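You operate a simulated robot arm through the tools that you are given. There is no shell and no other tool. Be economical: measure what you need, move in short steps, check, and stop when the job is done.

The job below is to be done with a simulated robot arm. You get a single attempt, and the scene is never put back.

Task
Buckle in the strap tongue that the buckle's label names.
Fine: free the buckle latch, move the old tongue to the empty pocket on the stand, and set the latch again. Set down upright: strap tongue. Where these are worked on the way, their far stop is far enough and under half their travel is too little: buckle latch.

It is judged by the outcome, as a careful person would: the job done as asked, and still so three seconds after it is handed in. It fails if anything else is knocked over, pushed out of place, dropped, spilled or broken.

Robot
A 5-joint arm with a three-finger gripper on a trunk, on a base that drives. Base frame: it is fixed to the floor where the robot stands at the start and does not move with it; the origin is under the middle of the robot, x ahead of it, y to its left, z up. Units: cm, rad, N and s.
With the tool pointing down near the work surface it reaches from about 30 to 66 cm from the robot's upright axis, wherever it stands. Its first joint turns from -2.897 to 2.897 rad. Places, roughly: buckle latch [70, 20, 70]; buckle slot [70, 30, 70]; pocket one [-120, -110, 90]; strap tongue [-125, -100, 100]. The tool tilts only in the upright plane through the base axis and itself; it spins freely about its own axis. Payload 1.37 kg.
Tool frame: the origin (TCP) lies between the finger pads and is the grasp point; the fingertips stand 1.6 cm ahead of it; z points along the fingers, y is the line along which they close. The gripper opens to 10.1 cm. The gripper's body begins 8.2 cm behind the TCP.
Orientation is that of the tool frame in the base frame, as a unit quaternion [x, y, z, w]. With the fingers straight down and closing along the base's y, the tool's x points along the base's -x, its y along +y and its z along -z.

Tools
- The arm moves only by the tool jog_arm. Its argument "deltas" is a list of rows, each an object of numbers (a shift or turn left out is 0, a gripper value left out holds the last): "claw": the closure in counts, from 0 (fully open) to 255 (shut); "dx", "dy", "dz": the shift along the tool's x, y, z in units of 500 mm (1.0 is 500 mm); "ax", "ay", "az": the turn, a rotation vector about the tool's x, y, z in units of 60 degrees (1.0 is 60 degrees). In form: [{"claw": .., "dx": .., "dy": .., "dz": .., "ax": .., "ay": .., "az": ..}, ...]. A call has 1 to 12 rows; each row is the pose to reach, as a shift and turn from the pose commanded when the call began, along the tool's axes at that moment. A call with a number of a shift or a turn outside -1 to 1 is refused whole. Each row takes 0.2 s and may step no farther than 5 cm and 0.15 rad from the row before; otherwise, or with a gripper value out of range, the whole call is refused. A pose out of reach is approached as far as the arm can. The call stops where the force on the tool passes 40 N (or 10 N more than at its start, if that is more) or the arm is blocked; 0.2 s more then pass. The fingers move at their own pace (about 4.5 cm/s each) and stop on an object; they squeeze with about 26 N. The grip force told is the motor's: it shows also when the fingers shut on nothing. Time passes only in rows, and 0.2 s behind the last, so rows that repeat a pose let the fingers close. The reply holds the time, the measured pose of the TCP, the force on the tool along the base axes, the opening and the grip force, in the units named above and with some noise, with the torque about the TCP (base axes, N m) and any sound that the robot's microphone picked up, and new pictures: "show" is both (left out), scene, wrist or none.
- Cameras (640 x 400 px; columns grow to the right, rows downward): "scene" is now at [2.43, 19.72, 135.19]; the picture's right is [0.23, -0.97, 0.00], its down [-0.55, -0.13, -0.83] and it looks along [0.80, 0.19, -0.56] (base axes); focal length 291 px, centre (320, 200). "wrist" rides on the gripper at [7.2, 2, -10.4] in the tool frame; the picture's right is [-0.26, 0.96, 0.00], its down [-0.76, -0.21, -0.62] and it looks along [-0.60, -0.16, 0.78] (tool axes); focal length 265 px, centre (320, 200). There is no depth. A picture from a camera that has moved, and an enlarged one, comes with that camera's place and axes in the base frame and with its lens.
- move_column(by): slides the trunk up (or, below 0, down) by that many cm; the arm and the scene camera ride with it, the base frame stays. It gives what a move gives, with no picture.
- steer(legs): drives the robot by 1 to 6 legs, each [ahead, left, turn to the left] in cm, cm and rad, along the robot's own axes; the way and the turn of a leg run together, so that a leg with both is an arc; at most 150 cm and 3.142 rad a leg. The arm and the cameras ride along, it lands a little off, and it stops where it bumps. It gives what a move gives, and a new picture of the scene camera.
- pan_tilt(pan, tilt): turns the head with the scene camera to pan (to the left, within 2.705 rad either way) and tilt (down, from -0.506 to 1.204), counted from straight ahead of the robot. It gives what a move gives, and a new picture of the scene camera.
- enlarge(camera, box): a new picture of the part [left, top, right, bottom] of that camera's present view, enlarged. It takes no simulated time.
- finish_job(): hands the job in; it is judged then, once.

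Go step by step. Nothing tells you exact positions but the pictures and the camera data: compare them with the known pose of the tool, close in by small moves and look again before you grip or let go. The budget is 120 turns and 260 pictures, counting those below and the enlarged ones. Unless the task says otherwise, let go and move clear before handing in, and close with one line.

The tools are called by a JSON object that holds its "op" and its "data". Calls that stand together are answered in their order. jog_arm: Moves the arm, as the interface text tells. Its arguments: {"type":"object","properties":{"deltas":{"type":"array"},"show":{"type":"string","enum":["both","scene","wrist","none"]}},"required":["deltas"]} The other tools are called the same way: move_column (by) slides the trunk up or down; steer (legs) drives the base; pan_tilt (pan, tilt) turns the head that bears the scene camera; enlarge (camera, box) takes an enlarged picture of a part of a camera's view; finish_job () hands the job in.

At the start:

```text
time_s: 0.0
tool_pos: [38.91, 19.34, 108.01]
tool_rot: [0.0, 1.0, 0.0, 0.001]
wrist_force: [0.8, 0.4, -0.4]
wrist_torque: [0.02, 0.01, -0.01]
opening: 10.06
gripper_force: 0.1
trunk travel left (down, up): [-27.5, 31.5]
robot x, y, heading: [0.36, 0.2, -0.0]
head pan, tilt: [0.234, 0.599]
```

scene: 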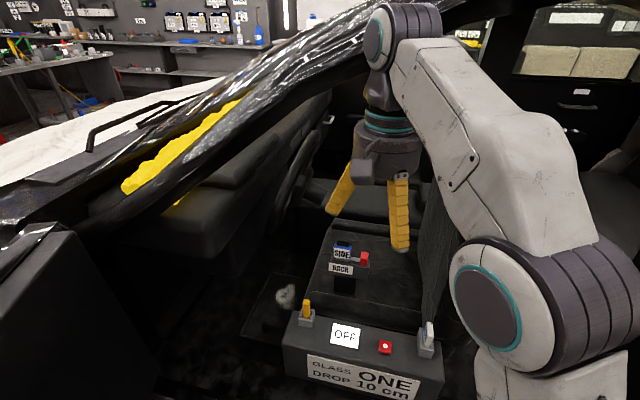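
wrist: 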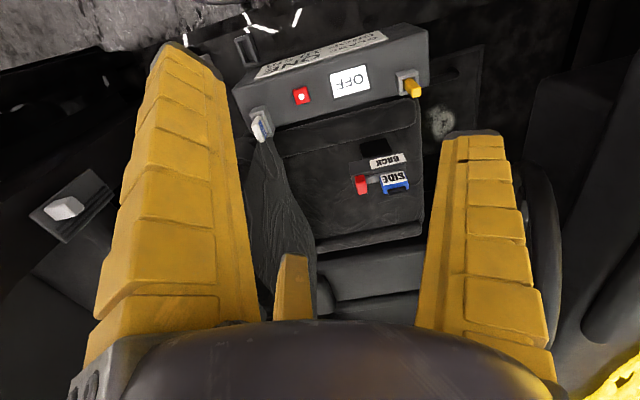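

I see a car interior with a console; a buckle with a label, a red latch, and a control box with sliders. I'll look closer first.

{"op": "enlarge", "data": {"camera": "scene", "box": [270, 210, 450, 400]}}

{"op": "enlarge", "data": {"camera": "wrist", "box": [230, 20, 450, 260]}}

{"op": "enlarge", "data": {"camera": "scene", "box": [310, 230, 390, 300]}}

```text
2.11 times, centred on (360, 305) of scene
camera zoom: at [2.43, 19.72, 135.19], right [0.23, -0.97, 0.0], down [-0.55, -0.13, -0.83], along [0.8, 0.19, -0.56], focal length 613 px, centre (236, -21)
```

zoom: 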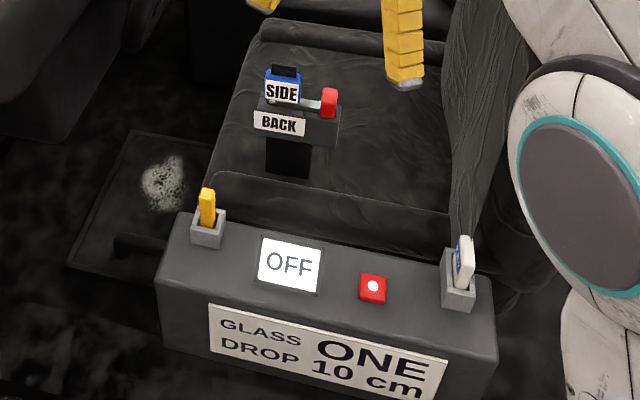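

```text
1.67 times, centred on (340, 140) of wrist
camera zoom: at [31.67, 21.29, 118.45], right [0.26, 0.96, 0.0], down [0.76, -0.21, 0.62], along [0.6, -0.16, -0.78], focal length 442 px, centre (287, 300)
```

zoom: 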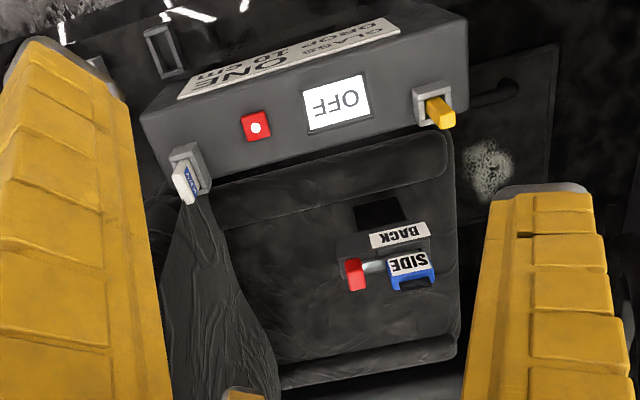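

```text
5.71 times, centred on (350, 265) of scene
camera zoom: at [2.43, 19.72, 135.19], right [0.23, -0.97, 0.0], down [-0.55, -0.13, -0.83], along [0.8, 0.19, -0.56], focal length 1664 px, centre (149, -171)
```

zoom: 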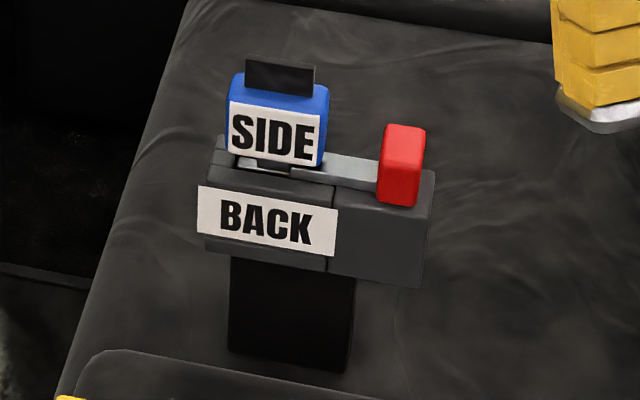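

The buckle's label reads BACK; the tongue in it is the blue SIDE one, with a red-knobbed bar latch. Now I'll look at the stand behind.

{"op": "pan_tilt", "data": {"pan": -2.45, "tilt": 0.3}}

```text
time_s: 2.4
tool_pos: [38.94, 19.37, 108.02]
tool_rot: [0.0, 1.0, 0.0, 0.0]
wrist_force: [0.2, -0.6, -0.5]
wrist_torque: [-0.02, -0.02, 0.02]
opening: 10.06
gripper_force: 0.1
trunk travel left (down, up): [-27.5, 31.5]
robot x, y, heading: [-0.3, -0.22, -0.003]
head pan, tilt: [-2.45, 0.3]
camera scene: at [-13.36, 11.71, 137.92], right [-0.64, 0.77, 0.0], down [0.23, 0.19, -0.96], along [-0.74, -0.61, -0.3], focal length 291 px, centre (320, 200)
```

scene: 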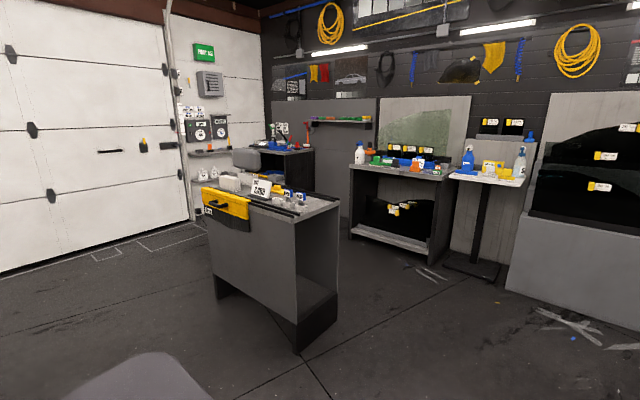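

{"op": "enlarge", "data": {"camera": "scene", "box": [195, 160, 355, 260]}}

{"op": "enlarge", "data": {"camera": "scene", "box": [240, 165, 320, 215]}}

```text
4.00 times, centred on (275, 210) of scene
camera zoom: at [-13.36, 11.71, 137.92], right [-0.64, 0.77, 0.0], down [0.23, 0.19, -0.96], along [-0.74, -0.61, -0.3], focal length 1165 px, centre (500, 160)
```

zoom: 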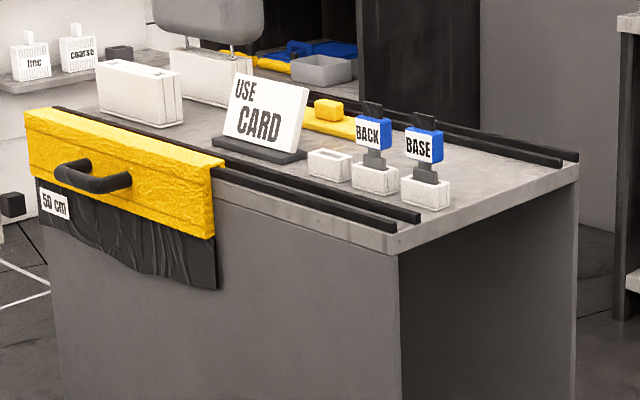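

```text
8.00 times, centred on (280, 190) of scene
camera zoom: at [-13.36, 11.71, 137.92], right [-0.64, 0.77, 0.0], down [0.23, 0.19, -0.96], along [-0.74, -0.61, -0.3], focal length 2329 px, centre (640, 280)
```

zoom: 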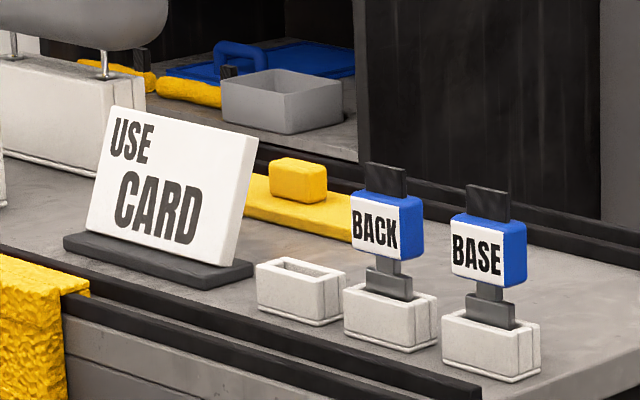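

The stand holds the empty pocket one, then BACK, then BASE. Back to the buckle to judge room for the base.

{"op": "pan_tilt", "data": {"pan": 0.2, "tilt": 1.1}}

{"op": "pan_tilt", "data": {"pan": 0.9, "tilt": 0.7}}

{"op": "pan_tilt", "data": {"pan": -0.9, "tilt": 0.7}}

```text
time_s: 4.8
tool_pos: [38.85, 19.41, 108.11]
tool_rot: [0.0, 1.0, 0.0, 0.0]
wrist_force: [0.5, 0.3, 0.3]
wrist_torque: [0.01, 0.0, 0.06]
opening: 10.07
gripper_force: 0.0
trunk travel left (down, up): [-27.5, 31.5]
robot x, y, heading: [-0.26, -0.03, 0.006]
head pan, tilt: [0.201, 1.1]
camera scene: at [0.02, 18.92, 131.31], right [0.2, -0.98, 0.0], down [-0.87, -0.18, -0.45], along [0.45, 0.09, -0.89], focal length 291 px, centre (320, 200)
```

scene: 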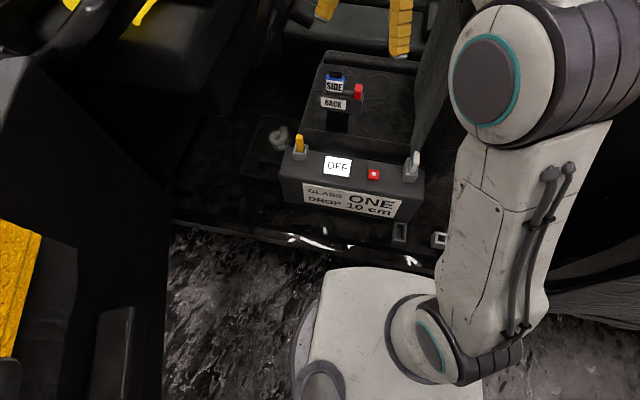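

```text
time_s: 5.8
tool_pos: [39.02, 19.28, 108.13]
tool_rot: [0.0, 1.0, 0.001, 0.0]
wrist_force: [0.3, -0.2, -0.4]
wrist_torque: [0.01, 0.02, 0.03]
opening: 10.08
gripper_force: 0.1
trunk travel left (down, up): [-27.5, 31.5]
robot x, y, heading: [0.09, 0.14, -0.001]
head pan, tilt: [0.901, 0.7]
camera scene: at [-0.89, 24.32, 134.31], right [0.78, -0.62, 0.0], down [-0.4, -0.5, -0.76], along [0.48, 0.6, -0.64], focal length 291 px, centre (320, 200)
```

scene: 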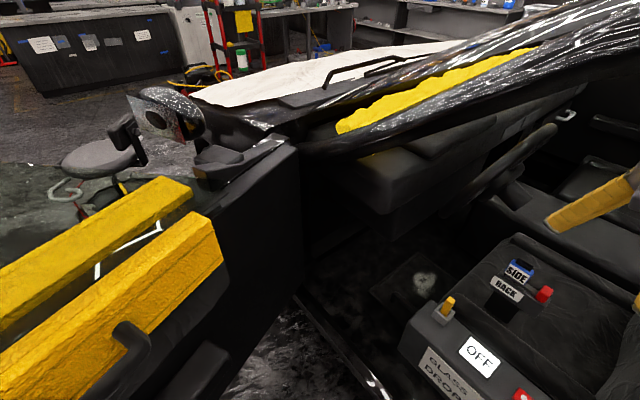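

```text
time_s: 7.6
tool_pos: [38.94, 19.21, 108.18]
tool_rot: [0.0, 1.0, 0.0, -0.001]
wrist_force: [-0.8, -0.9, -0.9]
wrist_torque: [0.0, -0.01, -0.01]
opening: 10.03
gripper_force: 0.1
trunk travel left (down, up): [-27.5, 31.5]
robot x, y, heading: [0.08, -0.15, 0.003]
head pan, tilt: [-0.901, 0.7]
camera scene: at [-0.89, 11.01, 134.31], right [-0.78, -0.62, 0.0], down [-0.4, 0.5, -0.77], along [0.48, -0.6, -0.64], focal length 291 px, centre (320, 200)
```

scene: 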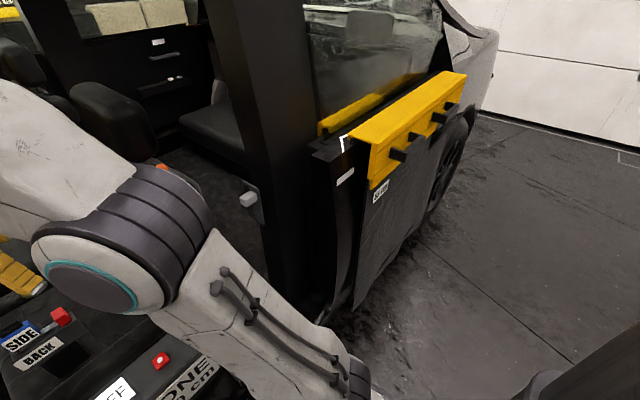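

The car's pillar slopes over the doorway, so I'll lower the trunk before shifting the base left and a little forward.

{"op": "move_column", "data": {"by": -15}}

{"op": "pan_tilt", "data": {"pan": 0.15, "tilt": 0.9}}

{"op": "enlarge", "data": {"camera": "scene", "box": [220, 180, 540, 400]}}

```text
time_s: 9.4
tool_pos: [38.99, 19.26, 93.09]
tool_rot: [0.0, 1.0, 0.0, 0.0]
wrist_force: [-0.3, -0.3, 0.0]
wrist_torque: [0.03, 0.03, -0.02]
opening: 10.06
gripper_force: 0.1
trunk travel left (down, up): [-12.5, 46.5]
robot x, y, heading: [-0.32, -0.09, -0.003]
head pan, tilt: [-0.901, 0.7]
```

```text
time_s: 10.7
tool_pos: [38.84, 19.46, 93.18]
tool_rot: [0.0, 1.0, 0.0, 0.0]
wrist_force: [0.3, 0.1, -0.1]
wrist_torque: [-0.02, -0.03, 0.0]
opening: 10.07
gripper_force: 0.0
trunk travel left (down, up): [-12.5, 46.5]
robot x, y, heading: [0.37, 0.21, -0.002]
head pan, tilt: [0.15, 0.901]
camera scene: at [1.29, 18.79, 117.7], right [0.15, -0.99, 0.0], down [-0.77, -0.12, -0.62], along [0.61, 0.09, -0.78], focal length 291 px, centre (320, 200)
```

scene: 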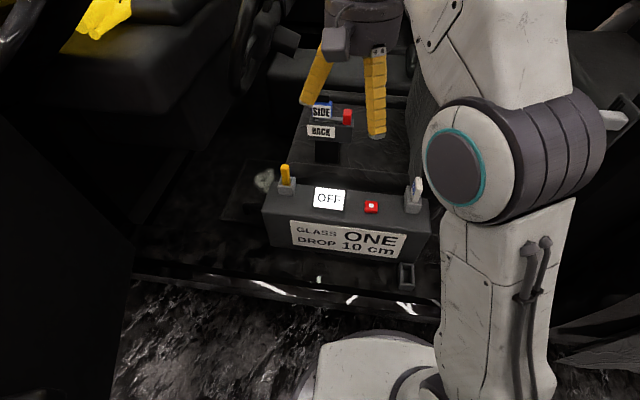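

```text
1.82 times, centred on (380, 290) of scene
camera zoom: at [1.29, 18.79, 117.7], right [0.15, -0.99, 0.0], down [-0.77, -0.12, -0.62], along [0.61, 0.09, -0.78], focal length 529 px, centre (211, 36)
```

zoom: 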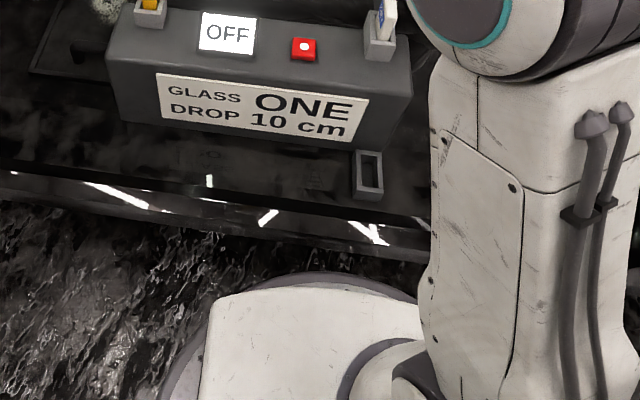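

{"op": "steer", "data": {"legs": [[0, 12, 0], [3, 0, 0]]}}

```text
time_s: 12.3
tool_pos: [41.93, 31.23, 93.04]
tool_rot: [-0.001, 1.0, -0.001, 0.0]
wrist_force: [0.4, -0.2, -0.6]
wrist_torque: [-0.01, -0.02, -0.01]
opening: 10.04
gripper_force: 0.1
trunk travel left (down, up): [-12.5, 46.5]
robot x, y, heading: [3.29, 12.39, 0.001]
head pan, tilt: [0.15, 0.901]
camera scene: at [4.31, 30.64, 117.69], right [0.15, -0.99, 0.0], down [-0.77, -0.12, -0.62], along [0.61, 0.09, -0.78], focal length 291 px, centre (320, 200)
```

scene: 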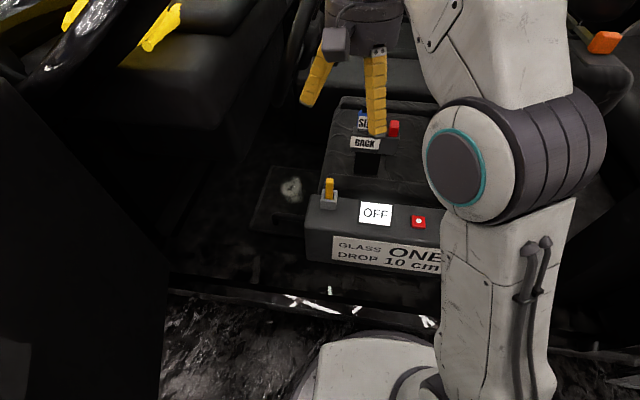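

{"op": "steer", "data": {"legs": [[3.5, 0, 0]]}}

{"op": "jog_arm", "data": {"deltas": [{"dx": -0.08, "dy": -0.05}, {"dx": -0.16, "dy": -0.1}, {"dx": -0.2, "dy": -0.15}]}}

```text
time_s: 13.3
tool_pos: [44.4, 31.19, 92.96]
tool_rot: [0.001, 1.0, 0.0, -0.001]
wrist_force: [0.3, 0.0, 0.2]
wrist_torque: [0.0, 0.01, -0.01]
opening: 10.06
gripper_force: 0.1
trunk travel left (down, up): [-12.5, 46.5]
robot x, y, heading: [5.51, 11.57, -0.001]
head pan, tilt: [0.15, 0.901]
stopped in leg 1: the robot was blocked; the commanded pose is now the measured one
camera scene: at [6.58, 30.65, 117.69], right [0.15, -0.99, 0.0], down [-0.77, -0.12, -0.62], along [0.61, 0.09, -0.78], focal length 291 px, centre (320, 200)
```

scene: 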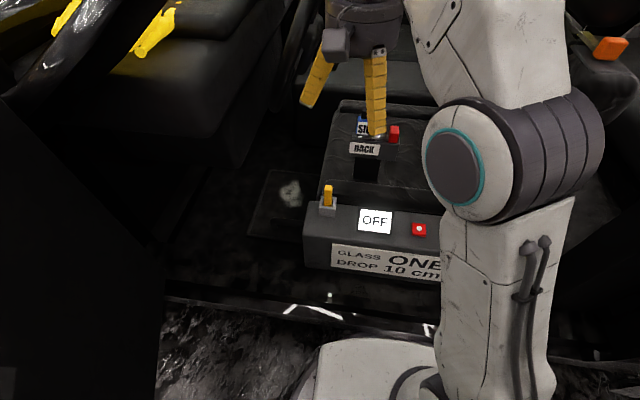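

```text
time_s: 14.1
tool_pos: [52.7, 23.59, 90.44]
tool_rot: [0.0, 1.0, 0.0, 0.001]
wrist_force: [-0.6, -0.1, 0.2]
wrist_torque: [-0.05, -0.02, -0.01]
opening: 10.05
gripper_force: 0.1
out of reach, approached as far as the arm can: row 1, 2, 3
trunk travel left (down, up): [-12.5, 46.5]
robot x, y, heading: [5.3, 11.58, 0.004]
head pan, tilt: [0.15, 0.901]
camera scene: at [6.59, 30.66, 117.69], right [0.15, -0.99, 0.0], down [-0.77, -0.12, -0.62], along [0.61, 0.09, -0.78], focal length 291 px, centre (320, 200)
camera wrist: at [45.37, 25.46, 100.79], right [0.26, 0.96, 0.0], down [0.76, -0.21, 0.62], along [0.6, -0.16, -0.78], focal length 265 px, centre (320, 200)
```

scene: 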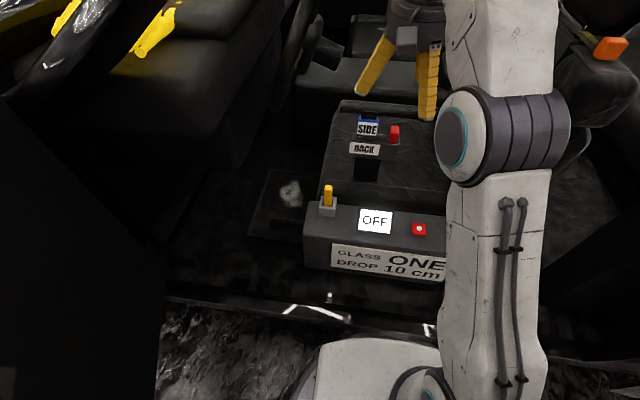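
wrist: 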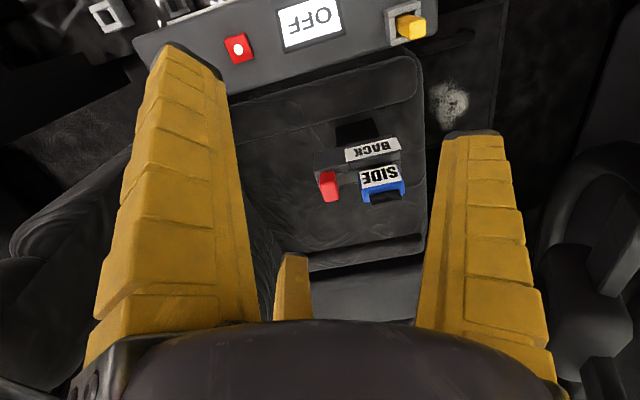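

{"op": "jog_arm", "data": {"deltas": [{"dz": 0.08}, {"dz": 0.14}], "show": "none"}}

{"op": "move_column", "data": {"by": 10}}

{"op": "jog_arm", "data": {"deltas": [{"dx": -0.05, "dz": 0.05}, {"dx": -0.09, "dz": 0.1}]}}

```text
time_s: 14.7
tool_pos: [52.43, 23.35, 83.33]
tool_rot: [0.0, 1.0, -0.001, -0.002]
wrist_force: [0.4, -0.2, -0.4]
wrist_torque: [0.0, 0.0, -0.01]
opening: 10.07
gripper_force: 0.1
trunk travel left (down, up): [-12.5, 46.5]
robot x, y, heading: [5.39, 11.7, 0.0]
head pan, tilt: [0.15, 0.901]
```

```text
time_s: 16.0
tool_pos: [52.52, 23.35, 93.35]
tool_rot: [0.001, 1.0, -0.002, -0.002]
wrist_force: [-0.2, 0.3, -0.2]
wrist_torque: [-0.01, -0.03, -0.03]
opening: 10.04
gripper_force: 0.0
trunk travel left (down, up): [-22.5, 36.5]
robot x, y, heading: [4.62, 12.01, 0.0]
head pan, tilt: [0.15, 0.901]
```

```text
time_s: 16.6
tool_pos: [56.99, 23.22, 88.29]
tool_rot: [0.001, 1.0, 0.0, -0.002]
wrist_force: [-0.4, 0.0, 0.9]
wrist_torque: [-0.02, -0.03, 0.01]
opening: 10.07
gripper_force: 0.1
trunk travel left (down, up): [-22.5, 36.5]
robot x, y, heading: [5.33, 12.2, -0.003]
head pan, tilt: [0.15, 0.901]
camera scene: at [6.6, 30.65, 127.69], right [0.15, -0.99, 0.0], down [-0.77, -0.12, -0.62], along [0.61, 0.09, -0.78], focal length 291 px, centre (320, 200)
camera wrist: at [49.81, 25.27, 98.8], right [0.27, 0.96, 0.0], down [0.76, -0.21, 0.62], along [0.6, -0.17, -0.79], focal length 265 px, centre (320, 200)
```

scene: 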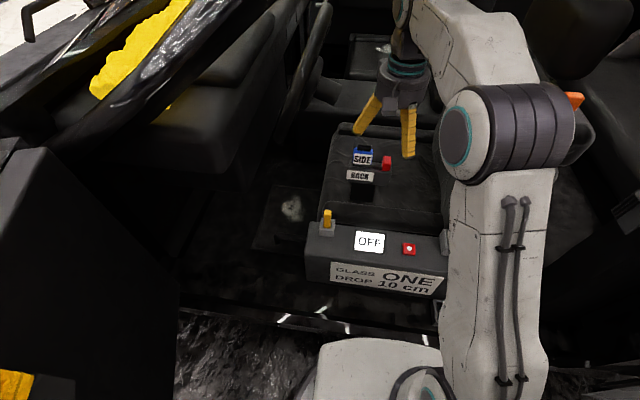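
wrist: 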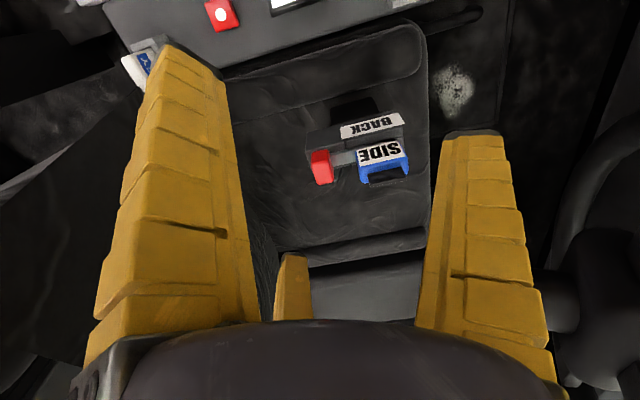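

{"op": "enlarge", "data": {"camera": "wrist", "box": [280, 80, 430, 200]}}

{"op": "enlarge", "data": {"camera": "scene", "box": [335, 125, 415, 205]}}

```text
3.33 times, centred on (355, 140) of wrist
camera zoom: at [49.81, 25.27, 98.8], right [0.27, 0.96, 0.0], down [0.76, -0.21, 0.62], along [0.6, -0.17, -0.79], focal length 885 px, centre (203, 400)
```

zoom: 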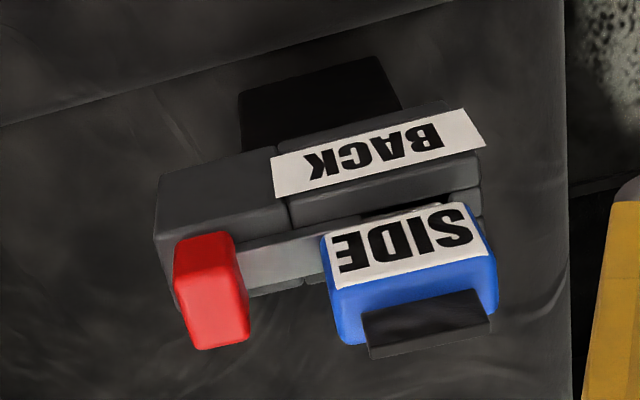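

```text
5.00 times, centred on (375, 165) of scene
camera zoom: at [6.6, 30.65, 127.69], right [0.15, -0.99, 0.0], down [-0.77, -0.12, -0.62], along [0.61, 0.09, -0.78], focal length 1456 px, centre (45, 375)
```

zoom: 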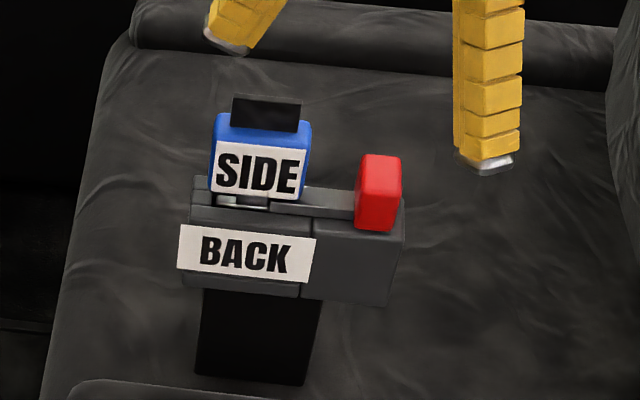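

Knob is at about (67, 20.8, 70). I'll spin the tool so the fingers close along x.

{"op": "jog_arm", "data": {"deltas": [{"az": -0.125}, {"az": -0.25}, {"az": -0.375}, {"az": -0.5}, {"az": -0.625}, {"az": -0.75}], "show": "none"}}

{"op": "jog_arm", "data": {"deltas": [{"az": -0.125}, {"az": -0.25}, {"az": -0.375}, {"az": -0.5}, {"az": -0.625}, {"az": -0.75}], "show": "both"}}

```text
time_s: 18.0
tool_pos: [57.02, 23.24, 88.37]
tool_rot: [-0.384, 0.923, 0.0, -0.002]
wrist_force: [-0.3, -0.3, 0.2]
wrist_torque: [0.0, 0.0, 0.03]
opening: 10.07
gripper_force: 0.0
trunk travel left (down, up): [-22.5, 36.5]
robot x, y, heading: [4.99, 11.73, 0.005]
head pan, tilt: [0.15, 0.901]
```

```text
time_s: 19.4
tool_pos: [56.98, 23.22, 88.29]
tool_rot: [0.708, -0.706, -0.001, 0.002]
wrist_force: [0.0, 0.3, 0.3]
wrist_torque: [-0.03, -0.03, -0.01]
opening: 10.04
gripper_force: 0.0
trunk travel left (down, up): [-22.5, 36.5]
robot x, y, heading: [5.27, 11.98, 0.004]
head pan, tilt: [0.15, 0.901]
camera scene: at [6.59, 30.65, 127.69], right [0.15, -0.99, 0.0], down [-0.77, -0.12, -0.62], along [0.61, 0.09, -0.78], focal length 291 px, centre (320, 200)
camera wrist: at [54.96, 16.16, 98.76], right [-0.96, 0.26, 0.0], down [0.21, 0.76, 0.62], along [0.16, 0.6, -0.79], focal length 265 px, centre (320, 200)
```

scene: 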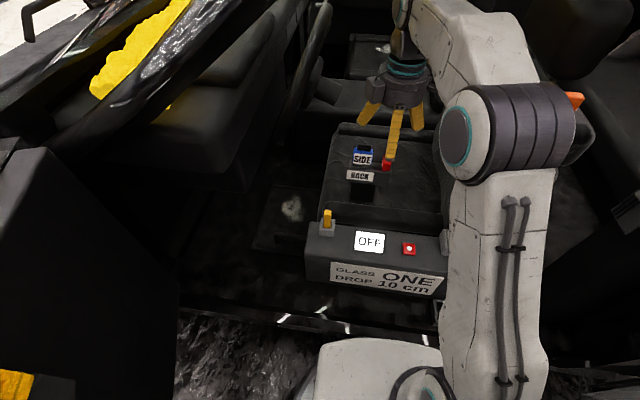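
wrist: 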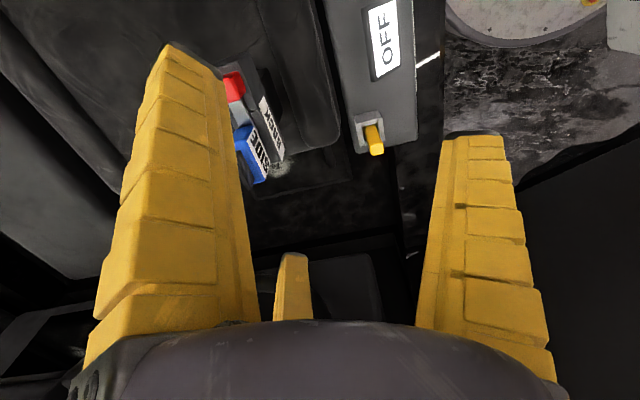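

{"op": "enlarge", "data": {"camera": "scene", "box": [335, 50, 455, 190]}}

{"op": "enlarge", "data": {"camera": "wrist", "box": [200, 40, 320, 200]}}

```text
2.86 times, centred on (395, 120) of scene
camera zoom: at [6.59, 30.65, 127.69], right [0.15, -0.99, 0.0], down [-0.77, -0.12, -0.62], along [0.61, 0.09, -0.78], focal length 832 px, centre (106, 429)
```

zoom: 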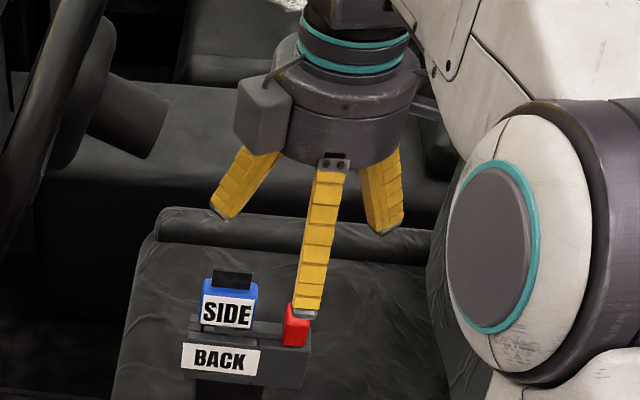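

```text
2.50 times, centred on (260, 120) of wrist
camera zoom: at [54.96, 16.16, 98.76], right [-0.96, 0.26, 0.0], down [0.21, 0.76, 0.62], along [0.16, 0.6, -0.79], focal length 664 px, centre (470, 400)
```

zoom: 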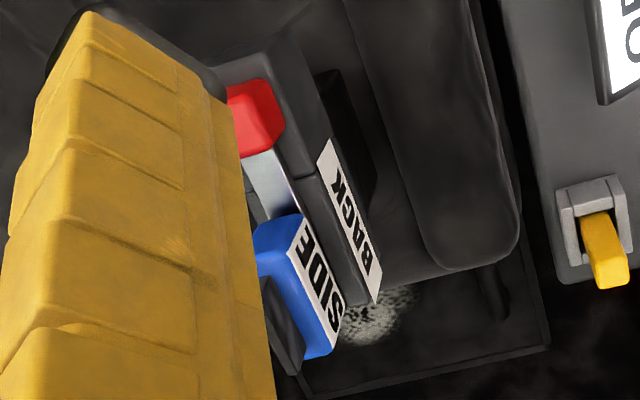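

The gripper seems to show three prongs. I'll close it in the air to learn how it closes.

{"op": "jog_arm", "data": {"deltas": [{"claw": 130}, {"claw": 130}, {"claw": 130}, {"claw": 130}]}}

{"op": "jog_arm", "data": {"deltas": [{"claw": 215}, {"claw": 215}, {"claw": 215}, {"claw": 215}]}}

```text
time_s: 20.4
tool_pos: [56.9, 23.42, 88.41]
tool_rot: [-0.706, 0.708, 0.001, -0.002]
wrist_force: [0.1, 0.3, 0.4]
wrist_torque: [0.01, -0.01, 0.01]
opening: 5.34
gripper_force: 2.8
trunk travel left (down, up): [-22.5, 36.5]
robot x, y, heading: [5.39, 12.09, 0.004]
head pan, tilt: [0.15, 0.901]
camera scene: at [6.59, 30.65, 127.69], right [0.15, -0.99, 0.0], down [-0.77, -0.12, -0.62], along [0.61, 0.09, -0.78], focal length 291 px, centre (320, 200)
camera wrist: at [54.93, 16.17, 98.77], right [-0.96, 0.27, 0.0], down [0.21, 0.76, 0.62], along [0.16, 0.6, -0.79], focal length 265 px, centre (320, 200)
```

scene: 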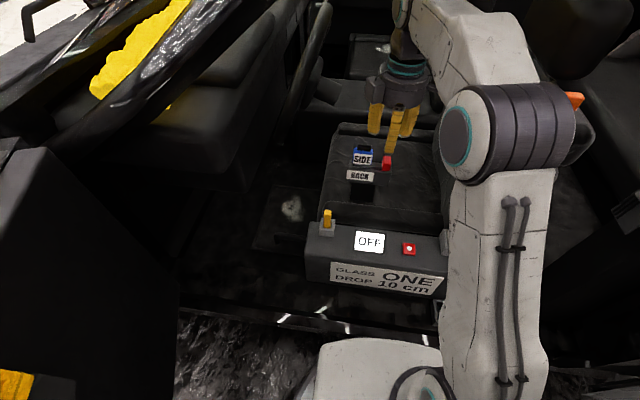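
wrist: 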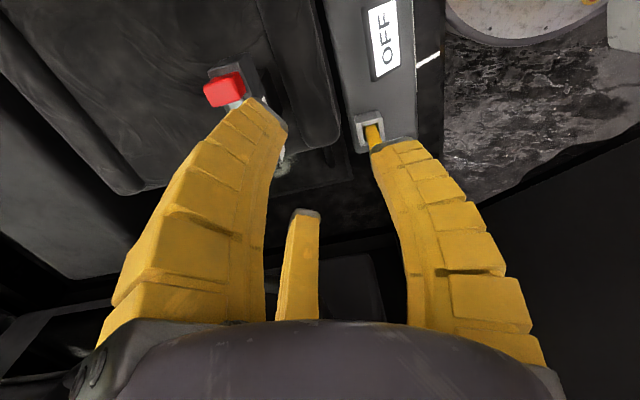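

```text
time_s: 21.4
tool_pos: [56.95, 23.37, 88.44]
tool_rot: [-0.706, 0.708, 0.001, -0.002]
wrist_force: [0.0, 0.1, -0.3]
wrist_torque: [0.02, -0.01, 0.04]
opening: 2.14
gripper_force: 4.1
trunk travel left (down, up): [-22.5, 36.5]
robot x, y, heading: [5.16, 11.72, 0.001]
head pan, tilt: [0.15, 0.901]
camera scene: at [6.59, 30.65, 127.69], right [0.15, -0.99, 0.0], down [-0.77, -0.12, -0.62], along [0.61, 0.09, -0.78], focal length 291 px, centre (320, 200)
camera wrist: at [54.93, 16.17, 98.77], right [-0.96, 0.27, 0.0], down [0.21, 0.76, 0.62], along [0.16, 0.6, -0.79], focal length 265 px, centre (320, 200)
```

scene: 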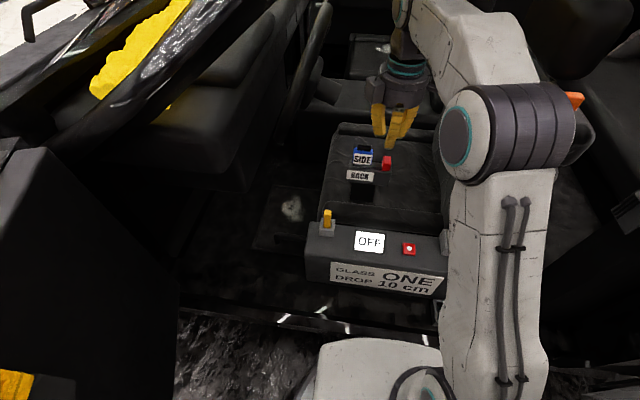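
wrist: 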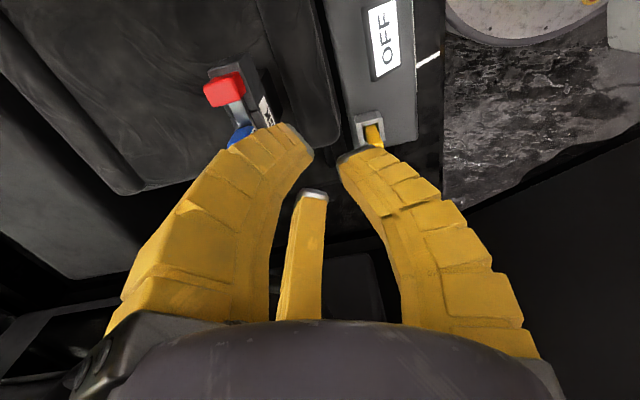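

It is a three-jaw, centring gripper; the chosen orientation works. Move above the knob with the claw half open.

{"op": "jog_arm", "data": {"deltas": [{"claw": 120, "dx": 0.02, "dy": -0.05, "dz": 0.04}, {"dx": 0.04, "dy": -0.1, "dz": 0.08}, {"dx": 0.05, "dy": -0.15, "dz": 0.12}, {"dx": 0.05, "dy": -0.2, "dz": 0.16}, {"dx": 0.05, "dy": -0.2, "dz": 0.16}]}}

{"op": "enlarge", "data": {"camera": "scene", "box": [335, 70, 435, 190]}}

```text
time_s: 22.6
tool_pos: [66.79, 20.79, 80.47]
tool_rot: [-0.706, 0.708, 0.001, -0.001]
wrist_force: [-0.2, 0.6, -0.6]
wrist_torque: [0.0, 0.0, 0.01]
opening: 5.72
gripper_force: 3.2
trunk travel left (down, up): [-22.5, 36.5]
robot x, y, heading: [5.01, 12.05, -0.005]
head pan, tilt: [0.15, 0.901]
camera scene: at [6.64, 30.65, 127.69], right [0.15, -0.99, 0.0], down [-0.78, -0.12, -0.62], along [0.61, 0.09, -0.78], focal length 291 px, centre (320, 200)
camera wrist: at [64.8, 13.59, 90.79], right [-0.96, 0.27, 0.0], down [0.21, 0.76, 0.62], along [0.16, 0.6, -0.79], focal length 265 px, centre (320, 200)
```

scene: 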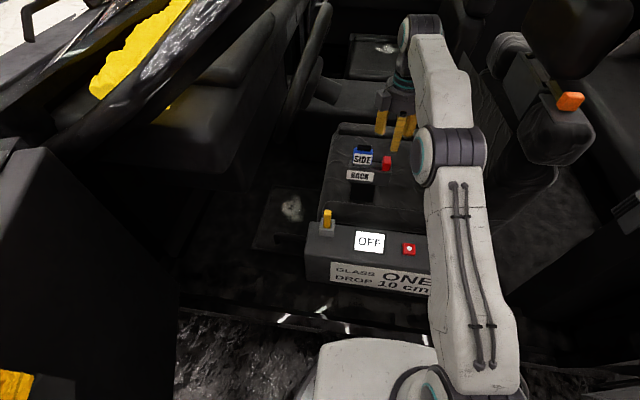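
wrist: 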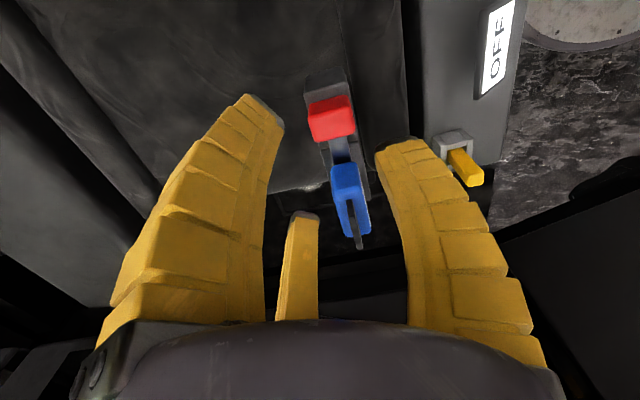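

```text
3.33 times, centred on (385, 130) of scene
camera zoom: at [6.64, 30.65, 127.69], right [0.15, -0.99, 0.0], down [-0.78, -0.12, -0.62], along [0.61, 0.09, -0.78], focal length 971 px, centre (103, 433)
```

zoom: 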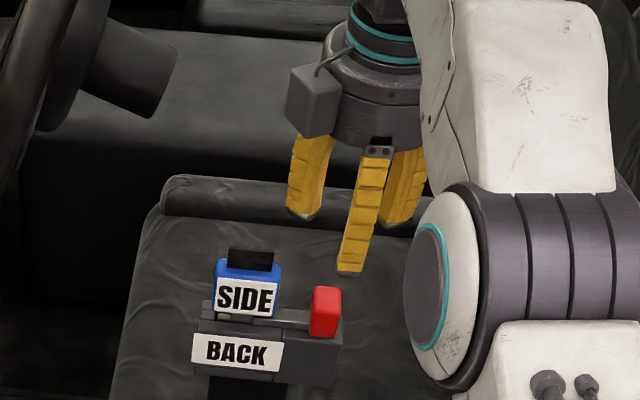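

{"op": "enlarge", "data": {"camera": "wrist", "box": [270, 60, 410, 260]}}

```text
2.00 times, centred on (340, 160) of wrist
camera zoom: at [64.8, 13.59, 90.79], right [-0.96, 0.27, 0.0], down [0.21, 0.76, 0.62], along [0.16, 0.6, -0.79], focal length 531 px, centre (280, 280)
```

zoom: 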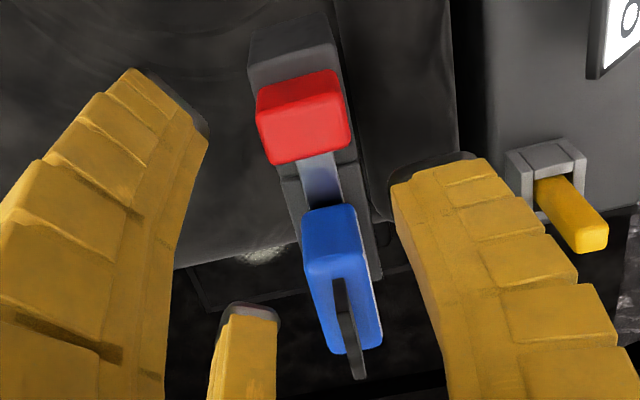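

{"op": "jog_arm", "data": {"deltas": [{"claw": 145, "dx": -0.006, "dy": 0.01, "dz": 0.05}, {"dx": -0.006, "dy": 0.012, "dz": 0.1}, {"dx": -0.006, "dy": 0.012, "dz": 0.12}]}}

{"op": "enlarge", "data": {"camera": "scene", "box": [335, 90, 435, 190]}}

{"op": "enlarge", "data": {"camera": "wrist", "box": [240, 60, 440, 260]}}

```text
time_s: 23.4
tool_pos: [66.31, 21.11, 74.28]
tool_rot: [-0.706, 0.708, 0.001, -0.002]
wrist_force: [-1.0, 0.3, 0.5]
wrist_torque: [-0.02, -0.01, 0.02]
opening: 4.77
gripper_force: 2.6
trunk travel left (down, up): [-22.5, 36.5]
robot x, y, heading: [5.54, 11.81, 0.004]
head pan, tilt: [0.15, 0.901]
camera scene: at [6.59, 30.64, 127.7], right [0.15, -0.99, 0.0], down [-0.77, -0.12, -0.62], along [0.61, 0.09, -0.78], focal length 291 px, centre (320, 200)
camera wrist: at [64.34, 13.85, 84.7], right [-0.96, 0.27, 0.0], down [0.21, 0.76, 0.62], along [0.16, 0.6, -0.78], focal length 265 px, centre (320, 200)
```

scene: 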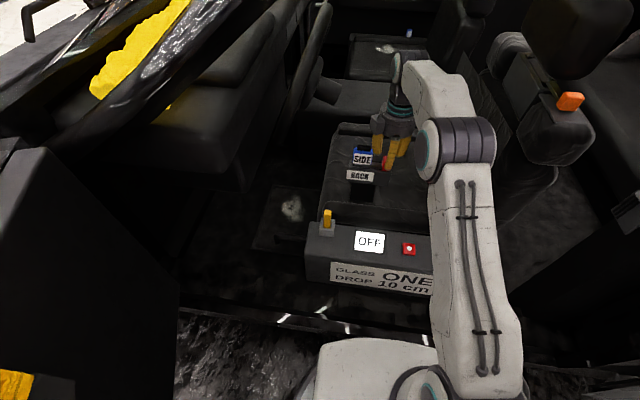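
wrist: 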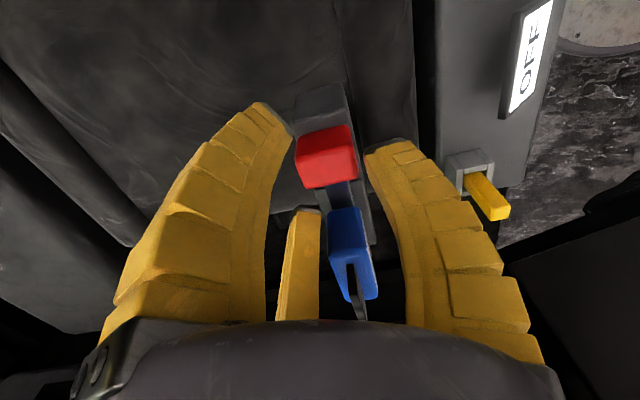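

```text
4.00 times, centred on (385, 140) of scene
camera zoom: at [6.59, 30.64, 127.7], right [0.15, -0.99, 0.0], down [-0.77, -0.12, -0.62], along [0.61, 0.09, -0.78], focal length 1165 px, centre (60, 440)
```

zoom: 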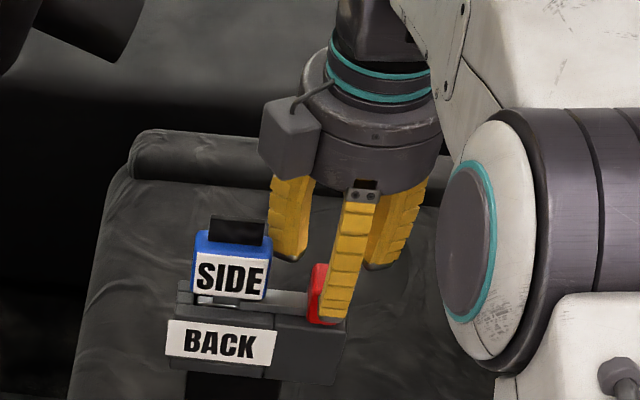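

```text
2.00 times, centred on (340, 160) of wrist
camera zoom: at [64.34, 13.85, 84.7], right [-0.96, 0.27, 0.0], down [0.21, 0.76, 0.62], along [0.16, 0.6, -0.78], focal length 531 px, centre (280, 280)
```

zoom: 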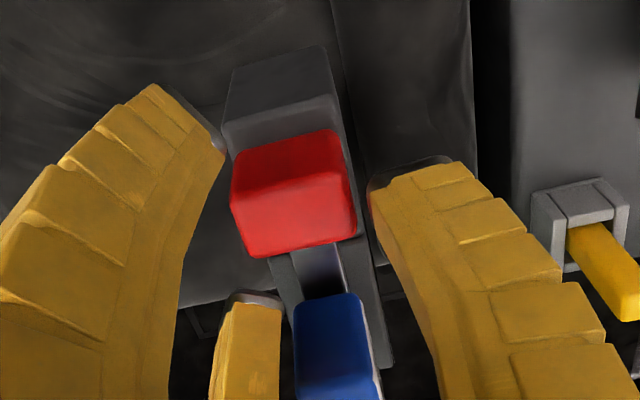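

{"op": "jog_arm", "data": {"deltas": [{"dx": 0.002, "dy": 0.008}, {"dx": 0.002, "dy": 0.008, "dz": 0.025}, {"dx": 0.002, "dy": 0.008, "dz": 0.044}], "show": "wrist"}}

{"op": "jog_arm", "data": {"deltas": [{"claw": 190}, {"claw": 190}, {"claw": 190}, {"claw": 190}]}}

{"op": "enlarge", "data": {"camera": "scene", "box": [335, 90, 435, 190]}}

```text
time_s: 24.2
tool_pos: [65.85, 21.1, 72.15]
tool_rot: [-0.707, 0.708, 0.002, -0.001]
wrist_force: [0.8, 0.7, -0.8]
wrist_torque: [-0.02, -0.01, 0.04]
opening: 4.79
gripper_force: 3.2
trunk travel left (down, up): [-22.5, 36.5]
robot x, y, heading: [5.07, 11.84, 0.001]
head pan, tilt: [0.15, 0.901]
camera wrist: at [63.8, 13.83, 82.5], right [-0.96, 0.27, 0.0], down [0.21, 0.76, 0.62], along [0.16, 0.6, -0.79], focal length 265 px, centre (320, 200)
```

wrist: 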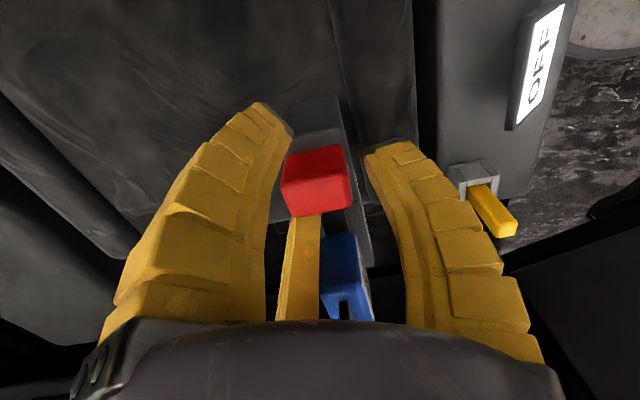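

```text
time_s: 25.2
tool_pos: [65.87, 21.07, 72.18]
tool_rot: [-0.707, 0.707, 0.0, -0.001]
wrist_force: [-0.8, -0.4, 0.1]
wrist_torque: [-0.01, 0.02, 0.0]
opening: 3.07
gripper_force: 3.6
trunk travel left (down, up): [-22.5, 36.5]
robot x, y, heading: [4.91, 12.03, -0.0]
head pan, tilt: [0.15, 0.901]
camera scene: at [6.59, 30.64, 127.69], right [0.15, -0.99, 0.0], down [-0.77, -0.12, -0.62], along [0.61, 0.09, -0.78], focal length 291 px, centre (320, 200)
camera wrist: at [63.8, 13.83, 82.52], right [-0.96, 0.27, 0.0], down [0.21, 0.76, 0.62], along [0.16, 0.6, -0.79], focal length 265 px, centre (320, 200)
```

scene: 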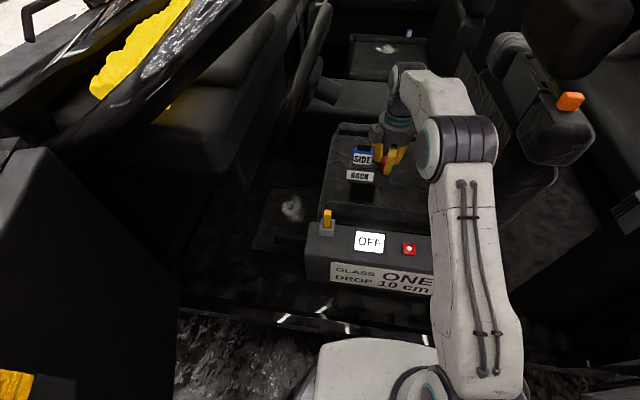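
wrist: 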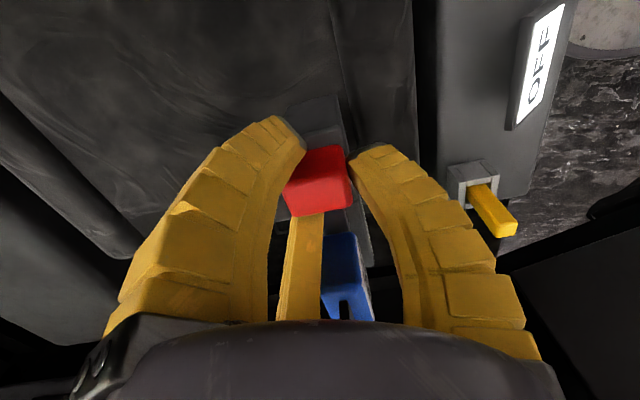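

```text
4.00 times, centred on (385, 140) of scene
camera zoom: at [6.59, 30.64, 127.69], right [0.15, -0.99, 0.0], down [-0.77, -0.12, -0.62], along [0.61, 0.09, -0.78], focal length 1165 px, centre (60, 440)
```

zoom: 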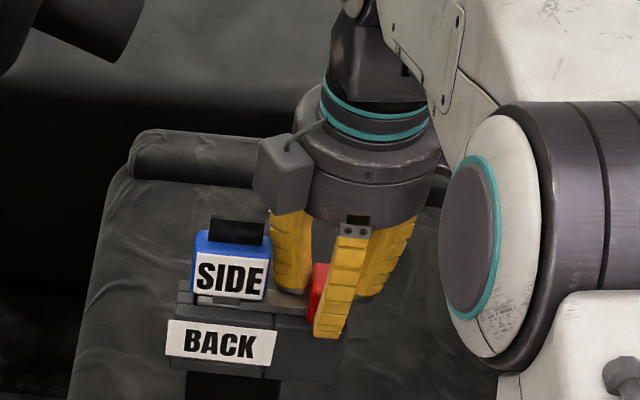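

{"op": "jog_arm", "data": {"deltas": [{"claw": 225}, {"claw": 225}, {"claw": 225}], "show": "none"}}

{"op": "jog_arm", "data": {"deltas": [{"dx": 0.006}, {"dx": 0.012}, {"dx": 0.018}, {"dx": 0.024}, {"dx": 0.03}, {"dx": 0.036}]}}

{"op": "enlarge", "data": {"camera": "scene", "box": [335, 90, 435, 190]}}

```text
time_s: 26.0
tool_pos: [65.84, 21.16, 72.25]
tool_rot: [-0.706, 0.708, 0.001, -0.003]
wrist_force: [-1.7, 3.0, 2.6]
wrist_torque: [0.01, 0.46, 0.03]
opening: 2.47
gripper_force: 28.4
trunk travel left (down, up): [-22.5, 36.5]
robot x, y, heading: [5.15, 11.61, 0.0]
head pan, tilt: [0.15, 0.901]
```

```text
time_s: 27.4
tool_pos: [65.79, 19.78, 72.21]
tool_rot: [0.709, -0.705, 0.0, 0.001]
wrist_force: [-8.2, 19.3, 3.5]
wrist_torque: [0.22, 0.41, 0.09]
opening: 2.44
gripper_force: 27.6
trunk travel left (down, up): [-22.5, 36.5]
robot x, y, heading: [5.63, 11.72, 0.002]
head pan, tilt: [0.15, 0.901]
camera scene: at [6.45, 30.84, 127.67], right [0.15, -0.99, 0.0], down [-0.77, -0.12, -0.62], along [0.61, 0.09, -0.78], focal length 291 px, centre (320, 200)
camera wrist: at [63.78, 12.46, 82.55], right [-0.97, 0.26, 0.0], down [0.21, 0.76, 0.62], along [0.16, 0.6, -0.79], focal length 265 px, centre (320, 200)
```

scene: 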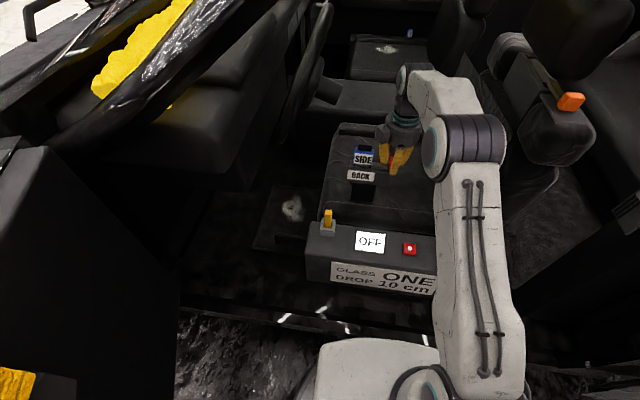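
wrist: 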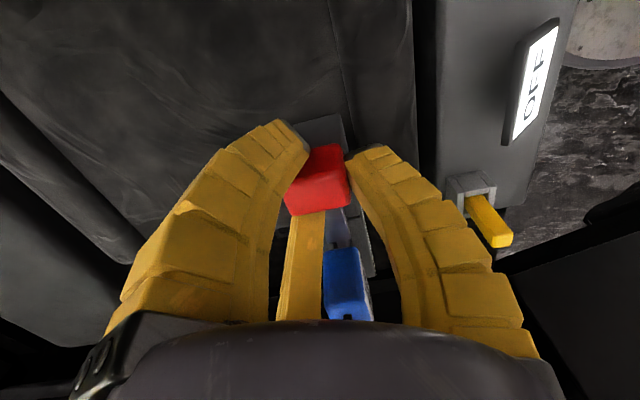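

```text
4.00 times, centred on (385, 140) of scene
camera zoom: at [6.45, 30.84, 127.67], right [0.15, -0.99, 0.0], down [-0.77, -0.12, -0.62], along [0.61, 0.09, -0.78], focal length 1165 px, centre (60, 440)
```

zoom: 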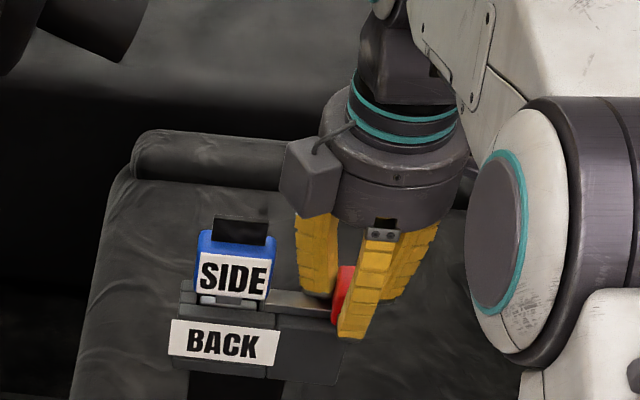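

The latch slides right. Continue to its far stop.

{"op": "jog_arm", "data": {"deltas": [{"dx": 0.006}, {"dx": 0.012}, {"dx": 0.018}, {"dx": 0.024}, {"dx": 0.03}]}}

{"op": "enlarge", "data": {"camera": "scene", "box": [335, 90, 435, 190]}}

```text
time_s: 28.1
tool_pos: [65.82, 19.63, 72.05]
tool_rot: [0.713, -0.701, 0.0, 0.001]
wrist_force: [-2.9, 8.5, 3.6]
wrist_torque: [0.2, 0.33, 0.17]
opening: 2.39
gripper_force: 28.2
trunk travel left (down, up): [-22.5, 36.5]
robot x, y, heading: [4.91, 12.13, 0.005]
head pan, tilt: [0.15, 0.901]
stopped in row 3: the force on the tool passed its limit at 42 N (the readings are from after the stop); the commanded pose is now the measured one
camera scene: at [6.48, 30.8, 127.68], right [0.15, -0.99, 0.0], down [-0.77, -0.12, -0.62], along [0.61, 0.09, -0.78], focal length 291 px, centre (320, 200)
camera wrist: at [63.85, 12.44, 82.55], right [-0.97, 0.25, 0.0], down [0.2, 0.76, 0.62], along [0.15, 0.6, -0.79], focal length 265 px, centre (320, 200)
```

scene: 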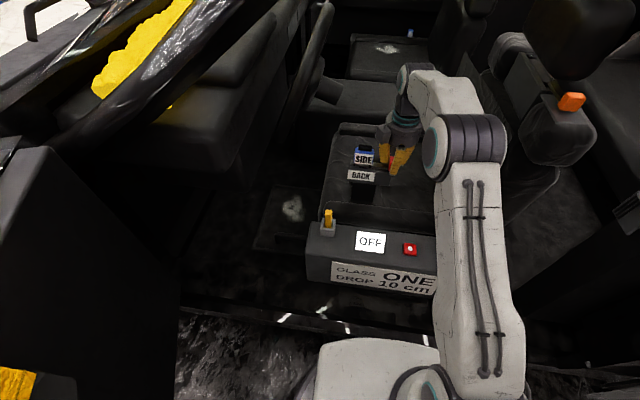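
wrist: 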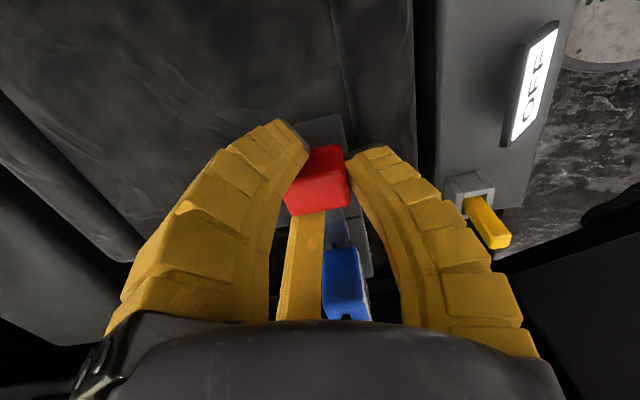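

```text
4.00 times, centred on (385, 140) of scene
camera zoom: at [6.48, 30.8, 127.68], right [0.15, -0.99, 0.0], down [-0.77, -0.12, -0.62], along [0.61, 0.09, -0.78], focal length 1165 px, centre (60, 440)
```

zoom: 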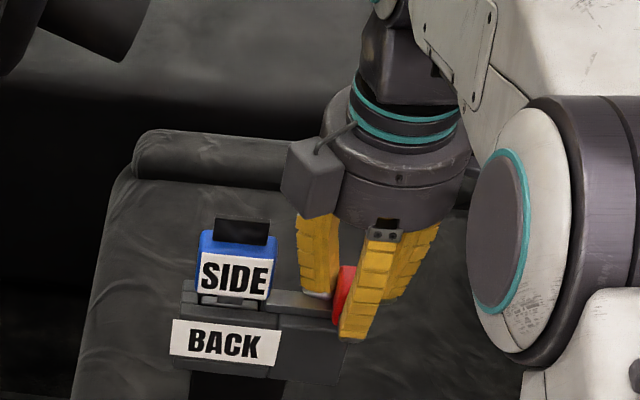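

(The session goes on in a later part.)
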